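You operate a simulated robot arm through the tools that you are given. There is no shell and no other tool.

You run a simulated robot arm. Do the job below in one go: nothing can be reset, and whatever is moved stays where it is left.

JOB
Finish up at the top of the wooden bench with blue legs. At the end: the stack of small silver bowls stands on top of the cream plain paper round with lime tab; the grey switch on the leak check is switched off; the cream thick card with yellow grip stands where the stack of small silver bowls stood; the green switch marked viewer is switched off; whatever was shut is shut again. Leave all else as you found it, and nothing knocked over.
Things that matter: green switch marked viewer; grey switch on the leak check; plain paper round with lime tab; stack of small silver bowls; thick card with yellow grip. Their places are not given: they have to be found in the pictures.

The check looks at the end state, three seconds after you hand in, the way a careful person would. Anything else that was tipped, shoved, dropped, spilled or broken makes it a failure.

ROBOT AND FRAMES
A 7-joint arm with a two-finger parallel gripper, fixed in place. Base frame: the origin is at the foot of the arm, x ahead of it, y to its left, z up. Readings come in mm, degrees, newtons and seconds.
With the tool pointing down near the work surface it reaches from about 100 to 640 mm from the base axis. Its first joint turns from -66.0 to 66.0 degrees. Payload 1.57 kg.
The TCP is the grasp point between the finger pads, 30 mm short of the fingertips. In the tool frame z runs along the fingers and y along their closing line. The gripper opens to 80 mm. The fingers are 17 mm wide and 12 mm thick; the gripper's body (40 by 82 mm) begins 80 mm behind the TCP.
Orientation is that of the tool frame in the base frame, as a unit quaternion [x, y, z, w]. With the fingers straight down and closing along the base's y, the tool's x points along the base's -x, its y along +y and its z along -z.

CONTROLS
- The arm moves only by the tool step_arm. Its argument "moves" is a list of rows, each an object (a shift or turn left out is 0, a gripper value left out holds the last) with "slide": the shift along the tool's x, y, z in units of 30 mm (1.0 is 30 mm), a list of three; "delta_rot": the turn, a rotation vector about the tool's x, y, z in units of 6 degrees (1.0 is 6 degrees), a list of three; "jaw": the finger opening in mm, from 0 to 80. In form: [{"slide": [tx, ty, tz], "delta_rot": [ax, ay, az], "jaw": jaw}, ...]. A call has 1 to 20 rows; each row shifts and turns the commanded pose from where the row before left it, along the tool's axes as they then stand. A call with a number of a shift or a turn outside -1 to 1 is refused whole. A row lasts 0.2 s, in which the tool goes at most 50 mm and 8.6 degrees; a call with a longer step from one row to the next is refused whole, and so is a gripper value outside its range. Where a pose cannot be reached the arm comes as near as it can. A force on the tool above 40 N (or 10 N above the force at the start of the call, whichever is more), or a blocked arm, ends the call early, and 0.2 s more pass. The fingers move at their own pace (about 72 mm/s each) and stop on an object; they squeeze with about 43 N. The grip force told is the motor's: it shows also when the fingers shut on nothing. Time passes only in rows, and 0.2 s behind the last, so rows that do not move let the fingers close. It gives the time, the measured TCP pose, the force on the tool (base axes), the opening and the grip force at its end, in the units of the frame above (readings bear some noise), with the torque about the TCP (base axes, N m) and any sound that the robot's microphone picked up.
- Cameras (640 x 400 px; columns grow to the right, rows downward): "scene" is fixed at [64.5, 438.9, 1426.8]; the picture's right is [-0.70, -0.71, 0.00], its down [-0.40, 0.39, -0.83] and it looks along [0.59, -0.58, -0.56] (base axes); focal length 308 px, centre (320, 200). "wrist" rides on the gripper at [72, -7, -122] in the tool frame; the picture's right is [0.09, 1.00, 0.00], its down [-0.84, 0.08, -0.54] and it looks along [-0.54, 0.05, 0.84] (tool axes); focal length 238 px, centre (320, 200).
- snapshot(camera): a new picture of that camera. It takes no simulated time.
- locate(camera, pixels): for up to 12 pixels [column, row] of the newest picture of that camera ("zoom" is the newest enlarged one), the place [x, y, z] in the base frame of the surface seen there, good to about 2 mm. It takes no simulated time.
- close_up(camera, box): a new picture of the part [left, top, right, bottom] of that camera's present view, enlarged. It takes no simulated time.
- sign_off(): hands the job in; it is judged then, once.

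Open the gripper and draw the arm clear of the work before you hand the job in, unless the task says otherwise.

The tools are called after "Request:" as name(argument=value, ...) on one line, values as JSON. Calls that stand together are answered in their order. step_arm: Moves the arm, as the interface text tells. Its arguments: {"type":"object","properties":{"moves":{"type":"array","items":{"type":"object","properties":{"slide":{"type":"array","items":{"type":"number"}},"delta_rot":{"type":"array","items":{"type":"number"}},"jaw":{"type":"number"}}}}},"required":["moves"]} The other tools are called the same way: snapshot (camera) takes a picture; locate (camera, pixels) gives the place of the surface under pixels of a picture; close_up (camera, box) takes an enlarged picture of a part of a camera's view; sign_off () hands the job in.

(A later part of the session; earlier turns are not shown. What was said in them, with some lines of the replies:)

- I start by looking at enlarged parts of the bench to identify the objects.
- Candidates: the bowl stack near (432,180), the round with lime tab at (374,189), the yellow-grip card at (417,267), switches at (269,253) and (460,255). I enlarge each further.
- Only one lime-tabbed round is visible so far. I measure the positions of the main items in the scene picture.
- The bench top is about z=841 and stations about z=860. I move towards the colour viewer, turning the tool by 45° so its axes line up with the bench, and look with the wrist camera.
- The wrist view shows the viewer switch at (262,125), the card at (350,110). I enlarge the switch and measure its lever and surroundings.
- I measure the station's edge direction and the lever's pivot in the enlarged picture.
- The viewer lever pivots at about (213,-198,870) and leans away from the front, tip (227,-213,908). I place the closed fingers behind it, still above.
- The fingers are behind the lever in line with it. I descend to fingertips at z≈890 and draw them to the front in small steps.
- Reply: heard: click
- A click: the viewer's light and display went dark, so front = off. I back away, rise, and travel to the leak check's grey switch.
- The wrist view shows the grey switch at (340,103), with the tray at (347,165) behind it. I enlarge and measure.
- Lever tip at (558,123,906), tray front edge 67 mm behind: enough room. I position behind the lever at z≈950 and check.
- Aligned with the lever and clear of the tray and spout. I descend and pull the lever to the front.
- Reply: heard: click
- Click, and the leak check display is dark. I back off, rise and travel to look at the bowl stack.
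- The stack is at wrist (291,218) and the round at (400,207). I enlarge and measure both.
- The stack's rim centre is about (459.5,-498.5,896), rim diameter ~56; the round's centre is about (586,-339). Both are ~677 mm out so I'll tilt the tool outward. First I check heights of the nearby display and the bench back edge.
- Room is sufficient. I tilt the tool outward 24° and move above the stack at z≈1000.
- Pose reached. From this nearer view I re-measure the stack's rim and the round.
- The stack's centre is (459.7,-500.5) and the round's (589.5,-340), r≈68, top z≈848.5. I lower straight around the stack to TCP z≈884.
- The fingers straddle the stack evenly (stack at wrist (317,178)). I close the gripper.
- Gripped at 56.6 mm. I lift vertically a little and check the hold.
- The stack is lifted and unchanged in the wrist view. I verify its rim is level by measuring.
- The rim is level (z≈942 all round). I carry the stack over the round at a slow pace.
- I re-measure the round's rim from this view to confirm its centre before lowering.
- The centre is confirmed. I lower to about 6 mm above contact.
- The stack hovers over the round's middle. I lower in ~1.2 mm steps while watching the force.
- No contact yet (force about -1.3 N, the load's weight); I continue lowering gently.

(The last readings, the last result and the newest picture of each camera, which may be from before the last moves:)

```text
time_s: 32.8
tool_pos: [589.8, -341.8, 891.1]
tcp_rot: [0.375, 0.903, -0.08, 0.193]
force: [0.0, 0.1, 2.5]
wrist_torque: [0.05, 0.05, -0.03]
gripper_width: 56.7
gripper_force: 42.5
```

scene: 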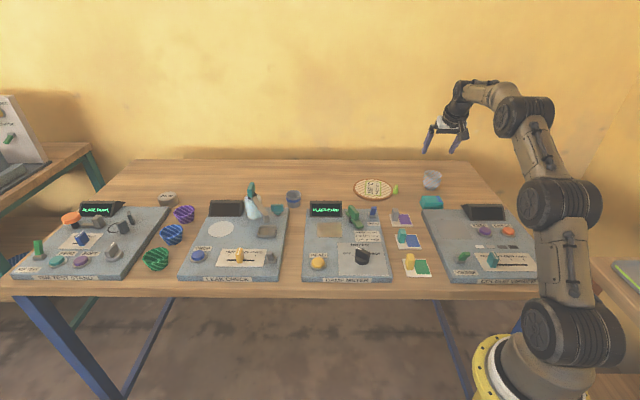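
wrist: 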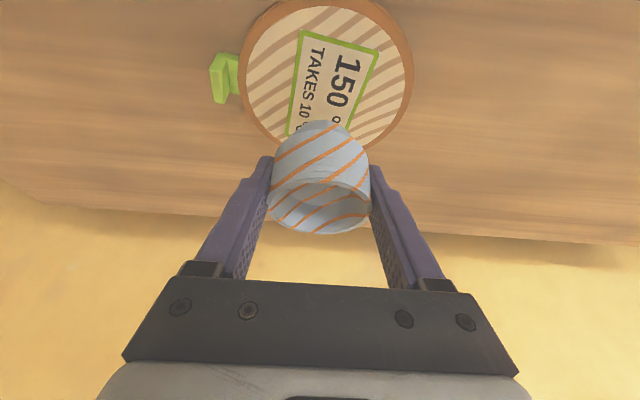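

Contact felt (+2.5 N). I open the fingers, then rise straight up.

Request:
step_arm(moves=[{"jaw": 60}, {"jaw": 68}, {"jaw": 78}, {}, {}])

Request:
snapshot(camera="wrist")

Request:
close_up(camera="scene", box=[330, 140, 430, 220])

```text
time_s: 34.0
tool_pos: [588.9, -341.2, 890.5]
tcp_rot: [0.375, 0.903, -0.08, 0.192]
force: [0.3, 0.6, 0.9]
wrist_torque: [-0.01, 0.01, 0.01]
gripper_width: 78.2
gripper_force: 0.1
```

```text
taken
```

wrist: 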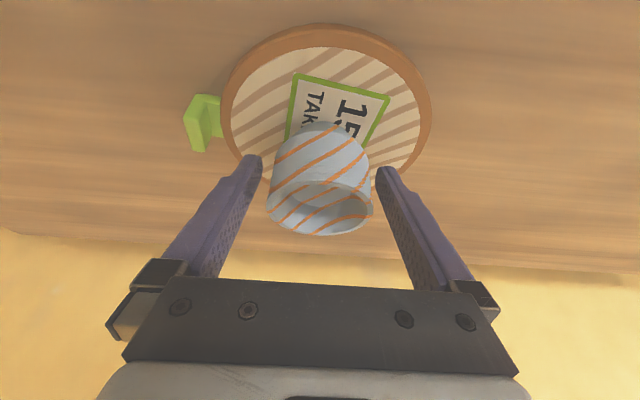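

```text
5.00 times, centred on (380, 180) of scene
```

zoom: 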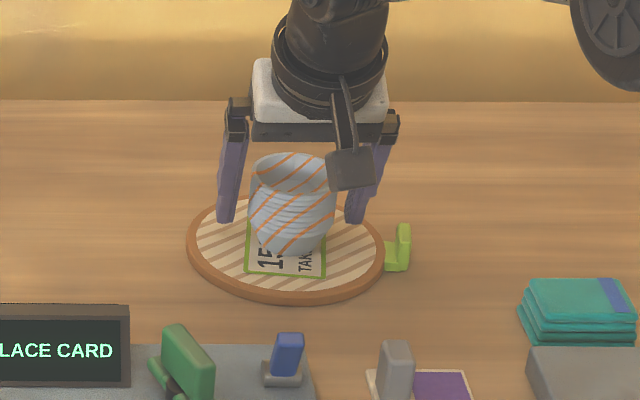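

The stack stands upright on the round. I rise straight up, undo the tilt and travel to look at the card.

Request:
step_arm(moves=[{"slide": [-0.4067, 0, -0.9135]}, {"slide": [-0.4067, 0, -0.9135]}, {"slide": [-0.4067, 0, -0.9135]}, {"slide": [-0.4067, 0, -0.9135]}, {"slide": [-0.4067, 0, -0.9135]}, {"delta_rot": [0, 1, 0]}, {"delta_rot": [0, 1, 0]}, {"delta_rot": [0, 1, 0]}, {"delta_rot": [0, 1, 0]}, {}])

Request:
step_arm(moves=[{"slide": [1, -0.12, 0]}, {"slide": [1, -0.12, 0]}, {"slide": [1, -0.12, 0]}, {"slide": [1, -0.12, 0]}, {"slide": [1, -0.12, 0]}, {"slide": [1, -0.12, 0]}, {"slide": [1, -0.12, 0]}, {"slide": [1, -0.12, 0]}, {"slide": [1, -0.12, 0]}, {"slide": [1, -0.12, 0]}, {"slide": [1, -0.12, 0]}, {"slide": [1, -0.12, 0]}, {"slide": [1, -0.12, 0]}, {"slide": [1, -0.12, 0]}, {}, {}])

Request:
snapshot(camera="wrist")

Request:
snapshot(camera="scene")

```text
time_s: 36.2
tool_pos: [585.7, -339.0, 1037.7]
tcp_rot: [0.38, 0.916, -0.051, 0.12]
force: [-0.7, 0.1, 0.3]
wrist_torque: [0.0, -0.02, -0.02]
gripper_width: 78.0
gripper_force: 0.0
out of reach, approached as far as the arm can: row 7, 8, 9
```

```text
time_s: 39.6
tool_pos: [262.7, -87.1, 928.7]
tcp_rot: [0.38, 0.916, -0.049, 0.12]
force: [-0.8, -0.1, 0.0]
wrist_torque: [-0.01, -0.02, 0.0]
gripper_width: 78.1
gripper_force: 0.0
```

```text
taken
```

wrist: 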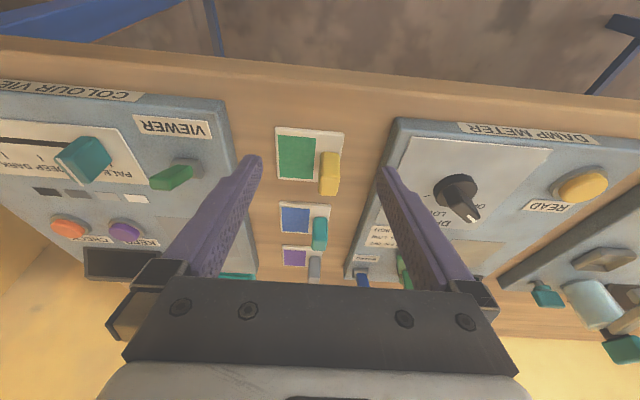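

```text
taken
```

scene: 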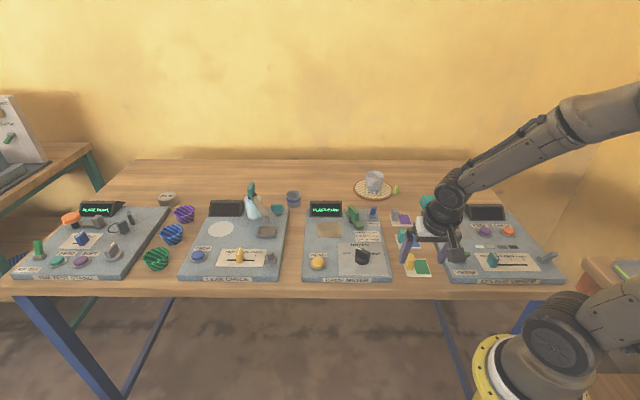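

The untilt was only partial, so the move also descended; no contact force was reported. I check that nothing was disturbed by comparing close-ups.

Request:
close_up(camera="scene", box=[290, 165, 450, 285])

Request:
close_up(camera="wrist", box=[240, 110, 390, 290])

```text
3.33 times, centred on (370, 225) of scene
```

zoom: 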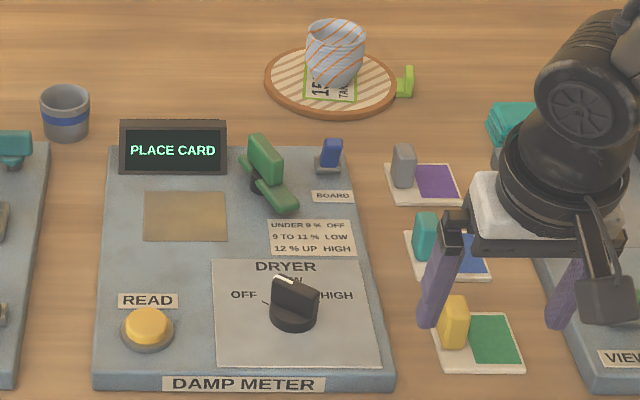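

```text
2.22 times, centred on (315, 200) of wrist
```

zoom: 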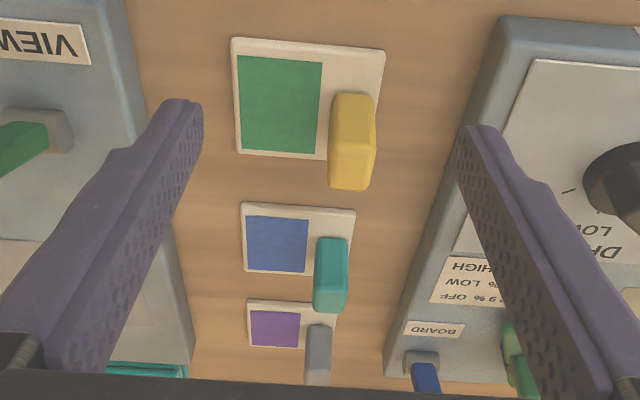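

Everything is unchanged. I rise 90 mm and remove the remaining ~15° tilt.

Request:
step_arm(moves=[{"slide": [-0.257, 0, -0.966]}, {"slide": [-0.257, 0, -0.966]}, {"slide": [-0.257, 0, -0.966]}, {"delta_rot": [0, 1, 0]}, {"delta_rot": [0, 1, 0]}, {"delta_rot": [0, 0.45, 0]}, {}, {}])

Request:
snapshot(camera="wrist")

Request:
close_up(camera="wrist", box=[260, 50, 390, 160])

```text
time_s: 41.4
tool_pos: [262.0, -86.5, 1018.2]
tcp_rot: [0.384, 0.923, -0.001, 0.003]
force: [0.5, 0.6, 0.7]
wrist_torque: [0.01, -0.01, -0.01]
gripper_width: 78.1
gripper_force: 0.0
```

```text
taken
```

wrist: 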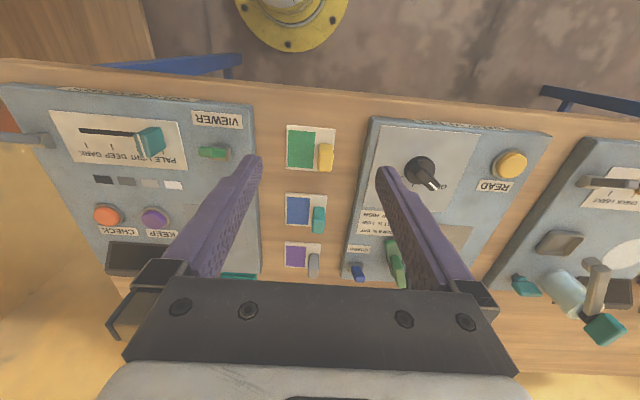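

```text
3.64 times, centred on (325, 105) of wrist
```

zoom: 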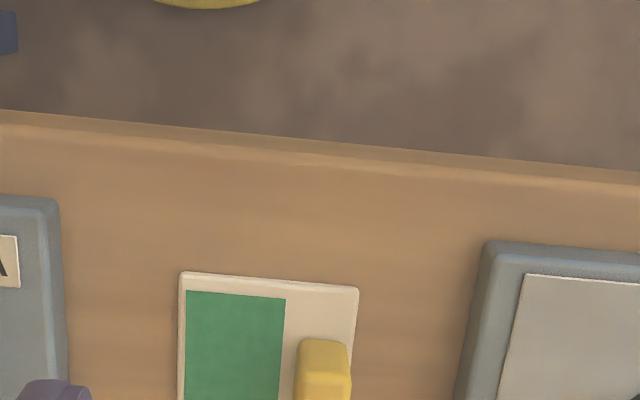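

I zoom on the card itself and measure its corners and the grip.

Request:
close_up(camera="wrist", box=[275, 115, 350, 180])

Request:
locate(camera="wrist", pixels=[[289, 127], [333, 129], [289, 166], [318, 169], [322, 145], [330, 145], [320, 155], [319, 168], [331, 168], [325, 147], [325, 168], [326, 158]])

```text
6.15 times, centred on (312, 148) of wrist
```

zoom: 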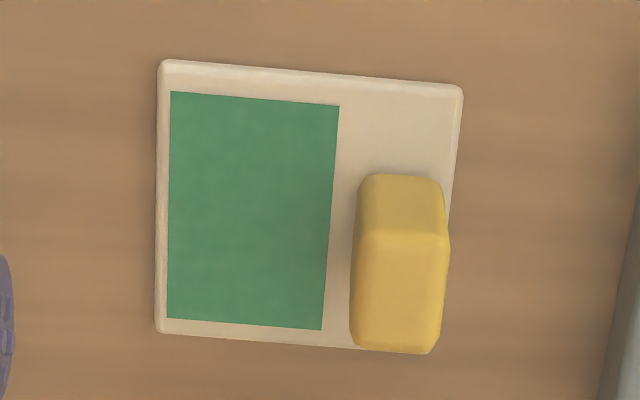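

```text
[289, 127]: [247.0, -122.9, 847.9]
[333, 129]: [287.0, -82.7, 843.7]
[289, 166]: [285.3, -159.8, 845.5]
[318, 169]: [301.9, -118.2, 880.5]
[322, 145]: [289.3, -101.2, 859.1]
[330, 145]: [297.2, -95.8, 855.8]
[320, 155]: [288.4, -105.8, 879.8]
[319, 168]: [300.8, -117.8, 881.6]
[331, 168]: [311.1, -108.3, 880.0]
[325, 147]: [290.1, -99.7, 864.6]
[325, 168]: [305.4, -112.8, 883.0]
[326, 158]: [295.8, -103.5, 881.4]
```

The card is ~57×54 mm, centre (286.4,-121.3); the grip's centre is at about (300,-107) offset toward the damp meter, top z≈882. I check the gap to the damp meter's edge and to the next card.

Request:
locate(camera="wrist", pixels=[[374, 121], [371, 135], [367, 150], [364, 170], [362, 160], [378, 130], [288, 197], [325, 198], [315, 208], [324, 208], [318, 230], [248, 150]])

Request:
locate(camera="zoom", pixels=[[165, 66], [455, 90], [163, 325], [362, 240], [440, 240], [360, 335], [428, 345], [395, 300], [370, 190], [430, 195], [385, 180]])

```text
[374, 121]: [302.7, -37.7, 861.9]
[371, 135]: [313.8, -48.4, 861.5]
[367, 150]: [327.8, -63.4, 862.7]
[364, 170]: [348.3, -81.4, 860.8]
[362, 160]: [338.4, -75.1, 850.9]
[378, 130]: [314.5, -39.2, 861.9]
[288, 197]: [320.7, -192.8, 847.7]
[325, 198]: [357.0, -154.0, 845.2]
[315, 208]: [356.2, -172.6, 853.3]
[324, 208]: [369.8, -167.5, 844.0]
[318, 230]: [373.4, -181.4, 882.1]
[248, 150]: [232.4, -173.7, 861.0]
```

```text
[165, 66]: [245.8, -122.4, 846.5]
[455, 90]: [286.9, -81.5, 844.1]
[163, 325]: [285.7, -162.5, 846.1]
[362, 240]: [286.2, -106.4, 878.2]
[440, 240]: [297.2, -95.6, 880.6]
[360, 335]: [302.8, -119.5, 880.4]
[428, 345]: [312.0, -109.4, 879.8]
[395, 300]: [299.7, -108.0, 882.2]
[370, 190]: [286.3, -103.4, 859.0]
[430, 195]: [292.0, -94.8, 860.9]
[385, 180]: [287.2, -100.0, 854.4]
```

There's room with the jaw at 40 mm. I tilt 24° again (so the card stays level at the far spot) and move over the grip.

Request:
step_arm(moves=[{"delta_rot": [0, -1, 0], "jaw": 40}, {"delta_rot": [0, -1, 0]}, {"delta_rot": [0, -1, 0]}, {"delta_rot": [0, -1, 0]}, {"slide": [-0.0525, 0.0975, 0.735]}, {"slide": [-0.0525, 0.0975, 0.735]}, {"slide": [-0.0525, 0.0975, 0.735]}, {"slide": [-0.0525, 0.0975, 0.735]}, {}])

Request:
snapshot(camera="wrist")

Request:
close_up(camera="scene", box=[360, 190, 480, 290])

```text
time_s: 43.4
tool_pos: [301.0, -109.0, 940.2]
tcp_rot: [0.376, 0.902, -0.081, 0.194]
force: [-0.5, 0.8, 0.4]
wrist_torque: [-0.06, 0.0, 0.0]
gripper_width: 39.9
gripper_force: 0.0
```

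```text
taken
```

wrist: 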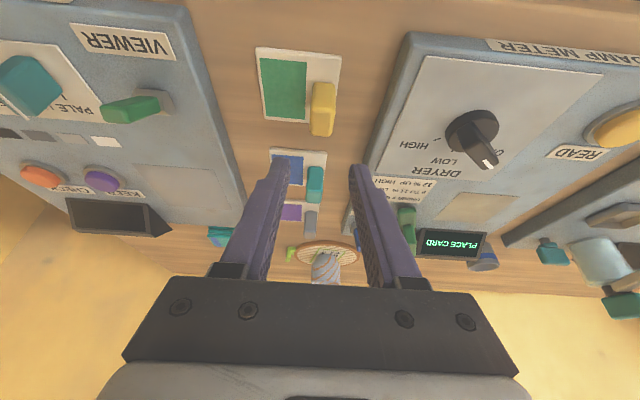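

```text
4.00 times, centred on (420, 240) of scene
```

zoom: 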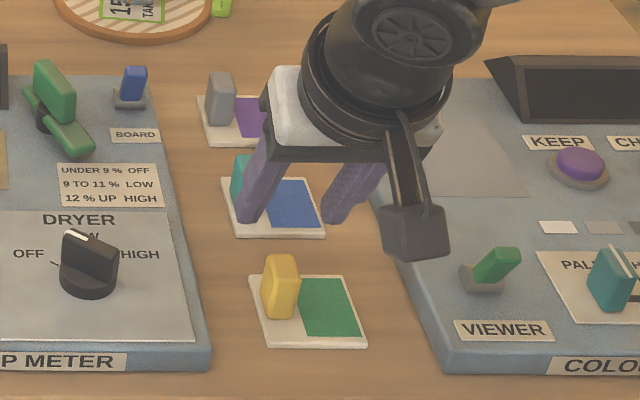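

Aligned laterally; I lower around the grip to TCP z≈881 (fingertips ~4 mm above the card).

Request:
step_arm(moves=[{"slide": [0.2525, 0, 0.425]}, {"slide": [0.2525, 0, 0.425]}, {"slide": [0.2525, 0, 0.425]}, {"slide": [0.2525, 0, 0.425]}, {}])

Request:
snapshot(camera="wrist")

Request:
close_up(camera="scene", box=[380, 210, 460, 290])

```text
time_s: 44.6
tool_pos: [296.9, -102.8, 880.9]
tcp_rot: [0.375, 0.903, -0.081, 0.194]
force: [-0.4, 0.0, 0.7]
wrist_torque: [-0.01, -0.02, 0.0]
gripper_width: 39.7
gripper_force: 0.1
```

```text
taken
```

wrist: 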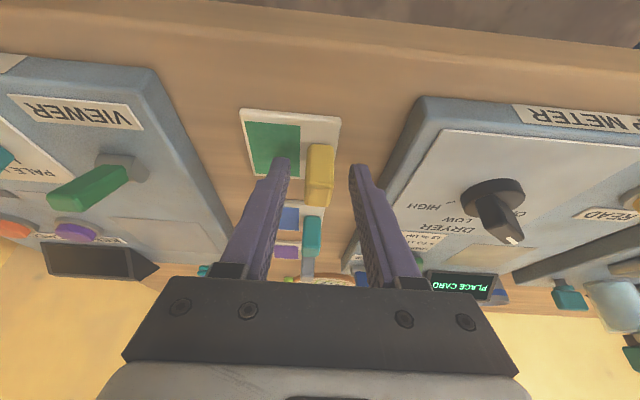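

```text
5.00 times, centred on (420, 250) of scene
```

zoom: 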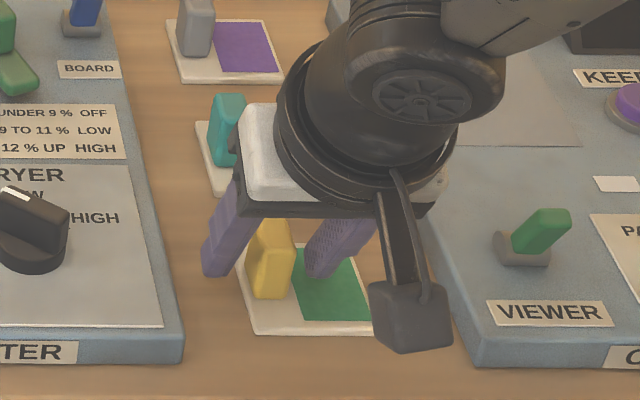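

The grip is between the fingers. I nudge 1.4 mm to centre and close.

Request:
step_arm(moves=[{"slide": [0, -0.045, 0]}, {"jaw": 24}, {"jaw": 5}, {}, {}])

Request:
close_up(camera="wrist", box=[220, 90, 420, 290])

```text
time_s: 45.8
tool_pos: [294.1, -104.0, 881.9]
tcp_rot: [0.375, 0.903, -0.08, 0.194]
force: [-0.2, 0.6, 0.3]
wrist_torque: [0.01, -0.03, -0.02]
gripper_width: 17.0
gripper_force: 32.1
```

```text
2.00 times, centred on (320, 190) of wrist
```

zoom: 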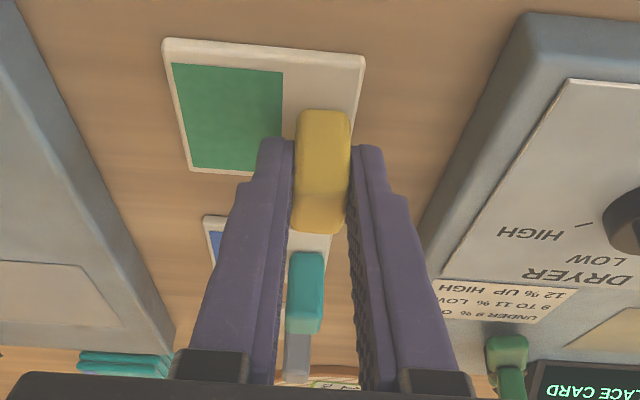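

Gripped at 17 mm. I lift vertically ~30 mm and check that the card hangs level.

Request:
step_arm(moves=[{"slide": [-0.136, 0, -0.305]}, {"slide": [-0.136, 0, -0.305]}, {"slide": [-0.136, 0, -0.305]}, {}])

Request:
snapshot(camera="wrist")

Request:
locate(camera="wrist", pixels=[[304, 114], [390, 114], [254, 115], [398, 119], [270, 165], [255, 150], [254, 140], [390, 125]])

Request:
close_up(camera="wrist", box=[220, 90, 420, 290])

```text
time_s: 46.8
tool_pos: [295.5, -104.5, 913.1]
tcp_rot: [0.376, 0.902, -0.081, 0.194]
force: [0.5, 0.0, -0.1]
wrist_torque: [-0.01, -0.01, 0.01]
gripper_width: 16.5
gripper_force: 32.6
```

```text
taken
```

wrist: 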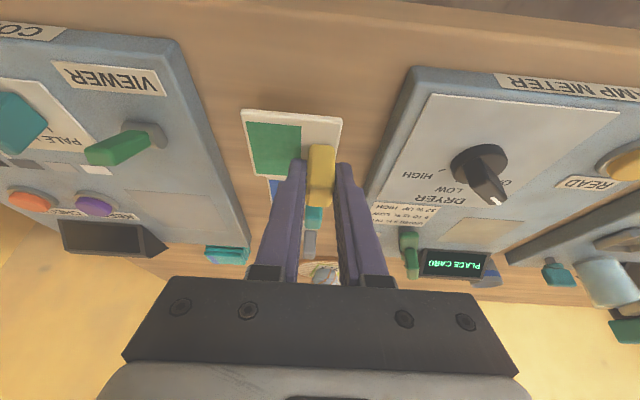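

```text
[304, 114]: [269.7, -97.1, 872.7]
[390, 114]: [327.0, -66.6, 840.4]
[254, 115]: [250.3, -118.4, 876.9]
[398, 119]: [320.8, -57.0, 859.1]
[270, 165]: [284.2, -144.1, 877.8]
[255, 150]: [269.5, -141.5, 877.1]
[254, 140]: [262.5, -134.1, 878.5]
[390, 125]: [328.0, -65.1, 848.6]
```

```text
2.00 times, centred on (320, 190) of wrist
```

zoom: 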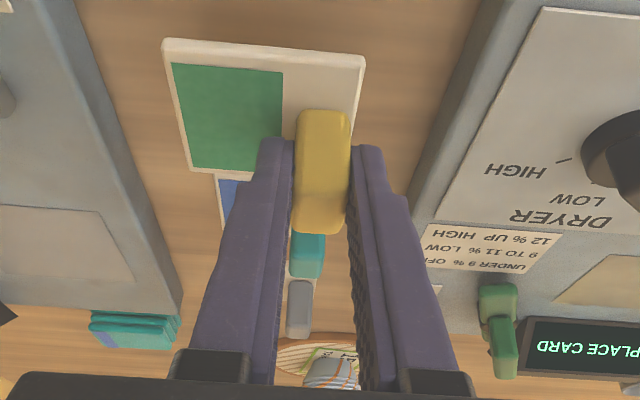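

The card is level (~877). I measure its corners relative to the TCP for accurate placing.

Request:
locate(camera="zoom", pixels=[[168, 42], [361, 60], [192, 168], [240, 50], [300, 55], [180, 100], [355, 90], [320, 115], [320, 180], [320, 225]])

```text
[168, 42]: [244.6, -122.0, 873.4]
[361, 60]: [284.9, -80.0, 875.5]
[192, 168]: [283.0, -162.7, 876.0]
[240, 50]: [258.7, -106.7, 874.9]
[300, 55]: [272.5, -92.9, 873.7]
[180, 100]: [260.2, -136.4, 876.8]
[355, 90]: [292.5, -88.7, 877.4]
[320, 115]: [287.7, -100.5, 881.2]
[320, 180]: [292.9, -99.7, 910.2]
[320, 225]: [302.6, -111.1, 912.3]
```

Card centre is +5 mm (b) and -19.4 mm (l) from the TCP. I rise and carry the card over the spot where the stack stood.

Request:
step_arm(moves=[{"slide": [-0.393, 0, -0.883]}, {"slide": [-0.393, 0, -0.883]}, {"slide": [-0.393, 0, -0.883]}, {"slide": [-0.744, -0.301, 0.331]}, {"slide": [-0.744, -0.301, 0.331]}, {"slide": [-0.744, -0.301, 0.331]}, {"slide": [-0.744, -0.301, 0.331]}, {"slide": [-0.744, -0.301, 0.331]}, {"slide": [-0.744, -0.301, 0.331]}, {"slide": [-0.744, -0.301, 0.331]}, {"slide": [-0.744, -0.301, 0.331]}, {}])

Request:
step_arm(moves=[{"slide": [-0.744, -0.301, 0.331]}, {"slide": [-0.744, -0.301, 0.331]}, {"slide": [-0.744, -0.301, 0.331]}, {"slide": [-0.744, -0.301, 0.331]}, {"slide": [-0.744, -0.301, 0.331]}, {"slide": [-0.744, -0.301, 0.331]}, {"slide": [-0.744, -0.301, 0.331]}, {"slide": [-0.744, -0.301, 0.331]}, {}, {}])

Request:
snapshot(camera="wrist")

Request:
snapshot(camera="scene")

```text
time_s: 49.4
tool_pos: [381.8, -293.7, 998.4]
tcp_rot: [0.375, 0.903, -0.081, 0.195]
force: [-0.4, -0.6, -0.5]
wrist_torque: [0.03, 0.0, 0.02]
gripper_width: 16.8
gripper_force: 32.2
```

```text
time_s: 51.6
tool_pos: [466.9, -483.3, 1001.3]
tcp_rot: [0.375, 0.903, -0.081, 0.195]
force: [-0.2, -0.2, -0.8]
wrist_torque: [0.01, -0.01, 0.03]
gripper_width: 16.6
gripper_force: 31.8
```

```text
taken
```

wrist: 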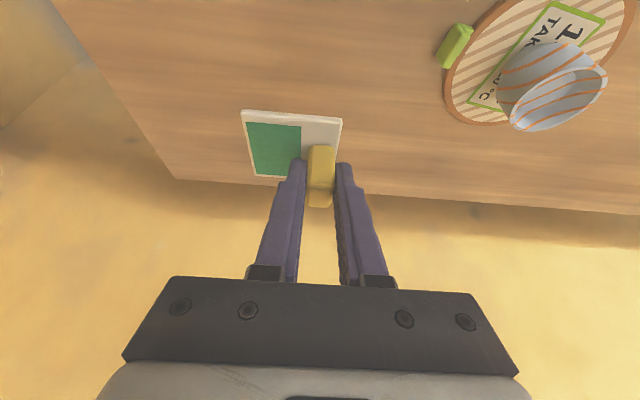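

```text
taken
```

scene: 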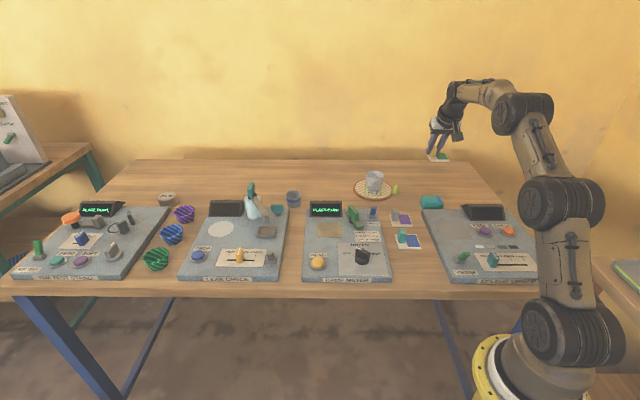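

I check the card's position from its corners here.

Request:
close_up(camera="wrist", box=[220, 90, 420, 290])

Request:
locate(camera="zoom", pixels=[[168, 42], [361, 60], [192, 168], [240, 50], [300, 55], [180, 100], [355, 90]])

```text
2.00 times, centred on (320, 190) of wrist
```

zoom: 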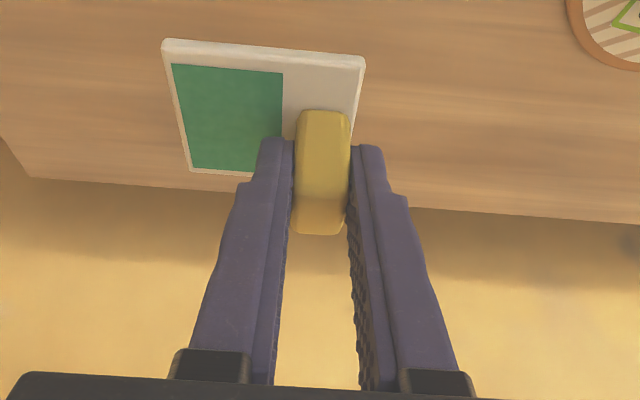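

```text
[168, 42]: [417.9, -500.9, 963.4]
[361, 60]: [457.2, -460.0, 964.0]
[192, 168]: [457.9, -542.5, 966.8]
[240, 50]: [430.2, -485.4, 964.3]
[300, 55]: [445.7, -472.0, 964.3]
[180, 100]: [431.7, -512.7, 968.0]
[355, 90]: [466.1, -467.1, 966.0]
```

The card centre is within ~2 mm of the target (459.7,-500.5). I correct slightly and lower to just above the bench.

Request:
step_arm(moves=[{"slide": [0.3795, 0.017, 0.862]}, {"slide": [0.3795, 0.017, 0.862]}, {"slide": [0.3795, 0.017, 0.862]}, {"slide": [0.3795, 0.017, 0.862]}, {}])

Request:
close_up(camera="scene", box=[380, 140, 480, 220])

```text
time_s: 52.8
tool_pos: [469.3, -480.9, 885.2]
tcp_rot: [0.375, 0.903, -0.081, 0.194]
force: [0.0, 0.7, -0.7]
wrist_torque: [0.02, 0.03, 0.03]
gripper_width: 16.8
gripper_force: 32.1
```

```text
5.00 times, centred on (430, 180) of scene
```

zoom: 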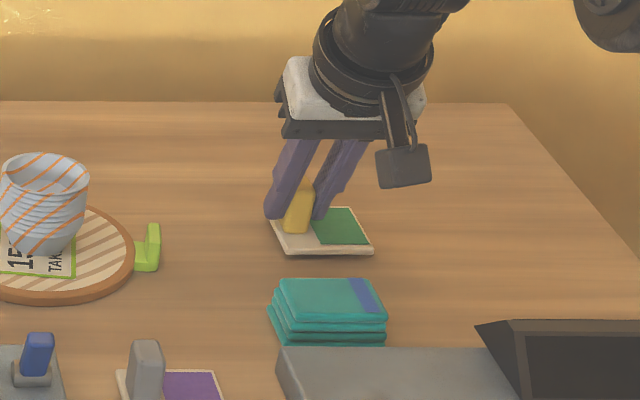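

Just above the bench; I lower in ~1 mm steps until contact.

Request:
step_arm(moves=[{"slide": [0.0136, 0, 0.0305]}, {"slide": [0.0136, 0, 0.0305]}, {}])

Request:
step_arm(moves=[{"slide": [0.0136, 0, 0.0305]}, {}])

Request:
locate(camera="scene", pixels=[[445, 187], [450, 191]])

```text
time_s: 53.6
tool_pos: [469.4, -481.2, 886.0]
tcp_rot: [0.375, 0.903, -0.081, 0.195]
force: [0.1, 0.1, -0.9]
wrist_torque: [0.02, 0.02, 0.0]
gripper_width: 16.5
gripper_force: 32.2
```

```text
time_s: 54.2
tool_pos: [470.2, -481.7, 884.4]
tcp_rot: [0.375, 0.903, -0.08, 0.195]
force: [0.6, -0.2, -0.1]
wrist_torque: [0.03, -0.04, 0.0]
gripper_width: 17.0
gripper_force: 31.8
```

```text
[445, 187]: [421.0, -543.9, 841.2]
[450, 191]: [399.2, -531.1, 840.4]
```

No contact yet; I keep going in 1 mm steps, reading after each.

Request:
step_arm(moves=[{"slide": [0.0136, 0, 0.0305]}, {}])

Request:
step_arm(moves=[{"slide": [0.0136, 0, 0.0305]}, {}])

```text
time_s: 54.8
tool_pos: [470.6, -482.7, 885.0]
tcp_rot: [0.375, 0.903, -0.08, 0.195]
force: [0.1, -1.0, -0.1]
wrist_torque: [0.0, 0.01, -0.03]
gripper_width: 16.8
gripper_force: 32.1
```

```text
time_s: 55.4
tool_pos: [470.3, -481.8, 882.1]
tcp_rot: [0.374, 0.903, -0.081, 0.195]
force: [0.1, -0.2, -0.3]
wrist_torque: [-0.01, -0.03, -0.02]
gripper_width: 16.9
gripper_force: 31.3
```

Still no clear upward force (-0.3 N); two more 1 mm steps.

Request:
step_arm(moves=[{"slide": [0.0136, 0, 0.0305]}, {}, {}])

Request:
close_up(camera="wrist", box=[220, 90, 420, 290])

Request:
locate(camera="zoom", pixels=[[168, 42], [361, 60], [192, 168], [240, 50], [300, 55], [180, 100], [355, 90], [120, 100], [420, 90]])

```text
time_s: 56.2
tool_pos: [470.7, -482.0, 883.0]
tcp_rot: [0.375, 0.903, -0.081, 0.195]
force: [-0.4, -0.4, -0.6]
wrist_torque: [0.01, -0.04, 0.01]
gripper_width: 16.8
gripper_force: 32.4
```

```text
2.00 times, centred on (320, 190) of wrist
```

zoom: 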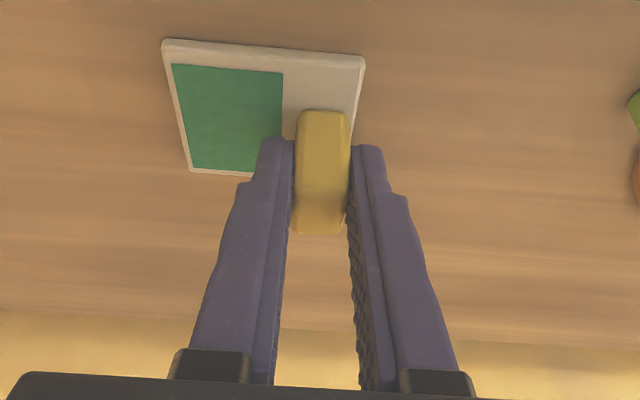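

```text
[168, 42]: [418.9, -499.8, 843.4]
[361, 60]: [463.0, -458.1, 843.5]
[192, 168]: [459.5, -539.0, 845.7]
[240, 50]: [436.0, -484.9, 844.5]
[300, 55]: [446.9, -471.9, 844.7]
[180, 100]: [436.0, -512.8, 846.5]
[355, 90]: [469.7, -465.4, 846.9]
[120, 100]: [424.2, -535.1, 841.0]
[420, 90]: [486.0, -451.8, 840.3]
```

The card is within ~1 mm of the bench and centred at about (461,-499). One more mm down.

Request:
step_arm(moves=[{"slide": [0.0136, 0, 0.0305]}, {}, {}])

```text
time_s: 57.0
tool_pos: [470.8, -481.9, 881.1]
tcp_rot: [0.375, 0.903, -0.081, 0.195]
force: [-0.4, 0.4, 1.9]
wrist_torque: [0.04, 0.02, 0.0]
gripper_width: 16.9
gripper_force: 31.7
```

Contact (+1.9 N). I open the fingers to 40 mm.

Request:
step_arm(moves=[{"jaw": 22}, {"jaw": 32}, {"jaw": 40}, {}])

Request:
snapshot(camera="wrist")

Request:
close_up(camera="scene", box=[380, 140, 480, 220])

```text
time_s: 58.0
tool_pos: [470.5, -482.2, 881.8]
tcp_rot: [0.375, 0.903, -0.081, 0.195]
force: [0.2, 0.7, -0.3]
wrist_torque: [-0.01, -0.01, 0.01]
gripper_width: 40.1
gripper_force: 0.0
```

```text
taken
```

wrist: 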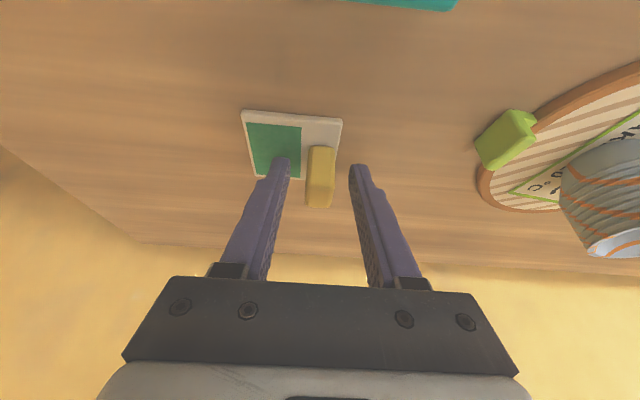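

```text
5.00 times, centred on (430, 180) of scene
```

zoom: 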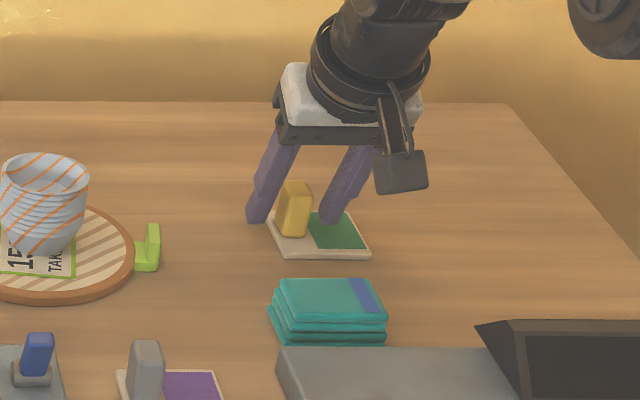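

The card stands flat and released. I rise straight up and draw the arm back clear of the work.

Request:
step_arm(moves=[{"slide": [-0.411, 0, -0.9116]}, {"slide": [-0.411, 0, -0.9116]}, {"slide": [-0.411, 0, -0.9116]}, {"slide": [-0.411, 0, -0.9116]}, {"slide": [-0.411, 0, -0.9116]}, {"slide": [-0.411, 0, -0.9116], "jaw": 80}, {"slide": [0.9116, 0, -0.411]}, {"slide": [0.9116, 0, -0.411]}, {"slide": [0.9116, 0, -0.411]}, {"slide": [0.9116, 0, -0.411]}, {"slide": [0.9116, 0, -0.411]}, {"slide": [0.9116, 0, -0.411]}, {"slide": [0.9116, 0, -0.411]}, {}, {}])

Request:
snapshot(camera="scene")

Request:
snapshot(camera="wrist")

Request:
close_up(camera="scene", box=[330, 150, 570, 290])

Request:
close_up(camera="scene", box=[0, 165, 310, 290])

```text
time_s: 61.2
tool_pos: [322.9, -331.8, 1058.8]
tcp_rot: [0.375, 0.903, -0.08, 0.195]
force: [0.1, 0.0, -1.2]
wrist_torque: [-0.01, -0.01, -0.01]
gripper_width: 80.1
gripper_force: 0.0
```

```text
taken
```

scene: 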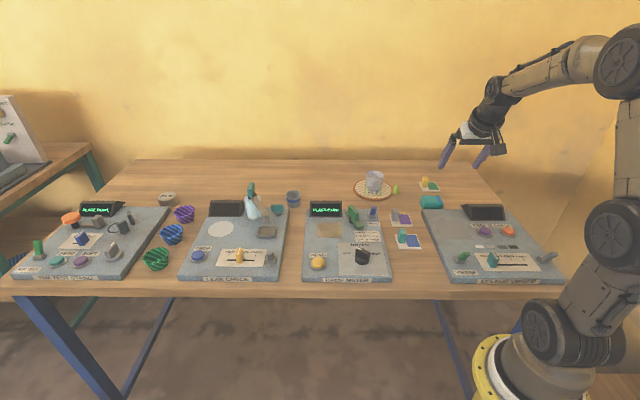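

```text
taken
```

wrist: 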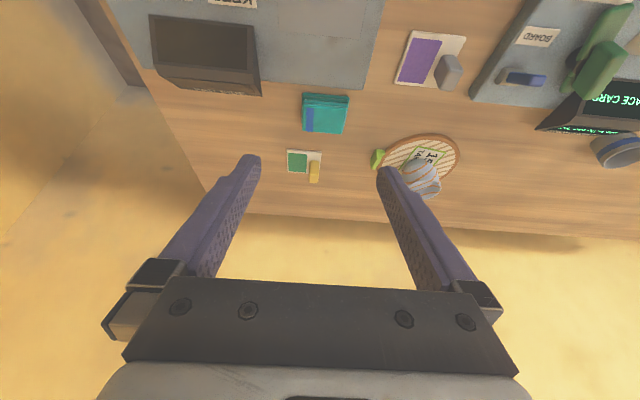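

```text
2.67 times, centred on (450, 220) of scene
```

zoom: 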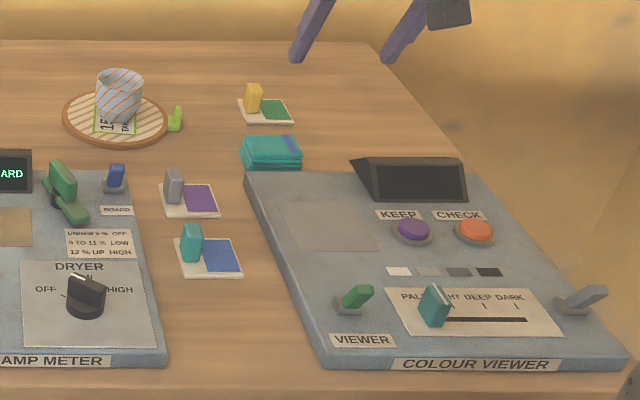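

```text
2.06 times, centred on (155, 228) of scene
```

zoom: 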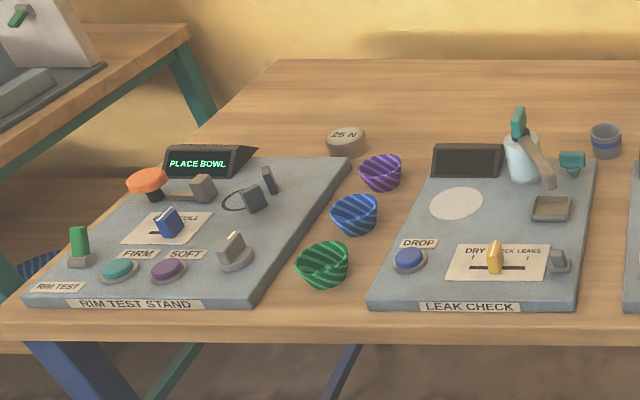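

All goals are visible: the stack is on the lime-tabbed round, the card is in the stack's old place, both switches are forward with dark displays, and everything else matches the first pictures. The arm is clear with the gripper open, so I hand in.

Request:
sign_off()

```text
The job is handed in.
```

The job is handed in, and the last pictures show all four changes in place:

- **Bowls:** the stack of small silver bowls stands upright near the middle of the round with the lime tab.
- **Card:** the card with the yellow grip lies flat where the bowls stood, its centre within about 3 mm of their old spot.
- **Leak check:** the grey switch is off. It clicked and the display went dark.
- **Viewer:** the green switch marked viewer is off. It clicked, and both the light panel and the display went dark.

- **Which round:** the only round with a lime tab has brown stripes and a "150 °C" label, so it isn't truly plain. I found no other match on the bench and used that one.
- **A low pass:** on the way to the card the arm came down lower than I meant, because the tool hadn't fully straightened. It registered no contact, and pictures taken right after showed nothing disturbed.

I opened nothing, so there was nothing to shut again. Everything else looked as it did at the start. The arm is clear of the work with the gripper open.
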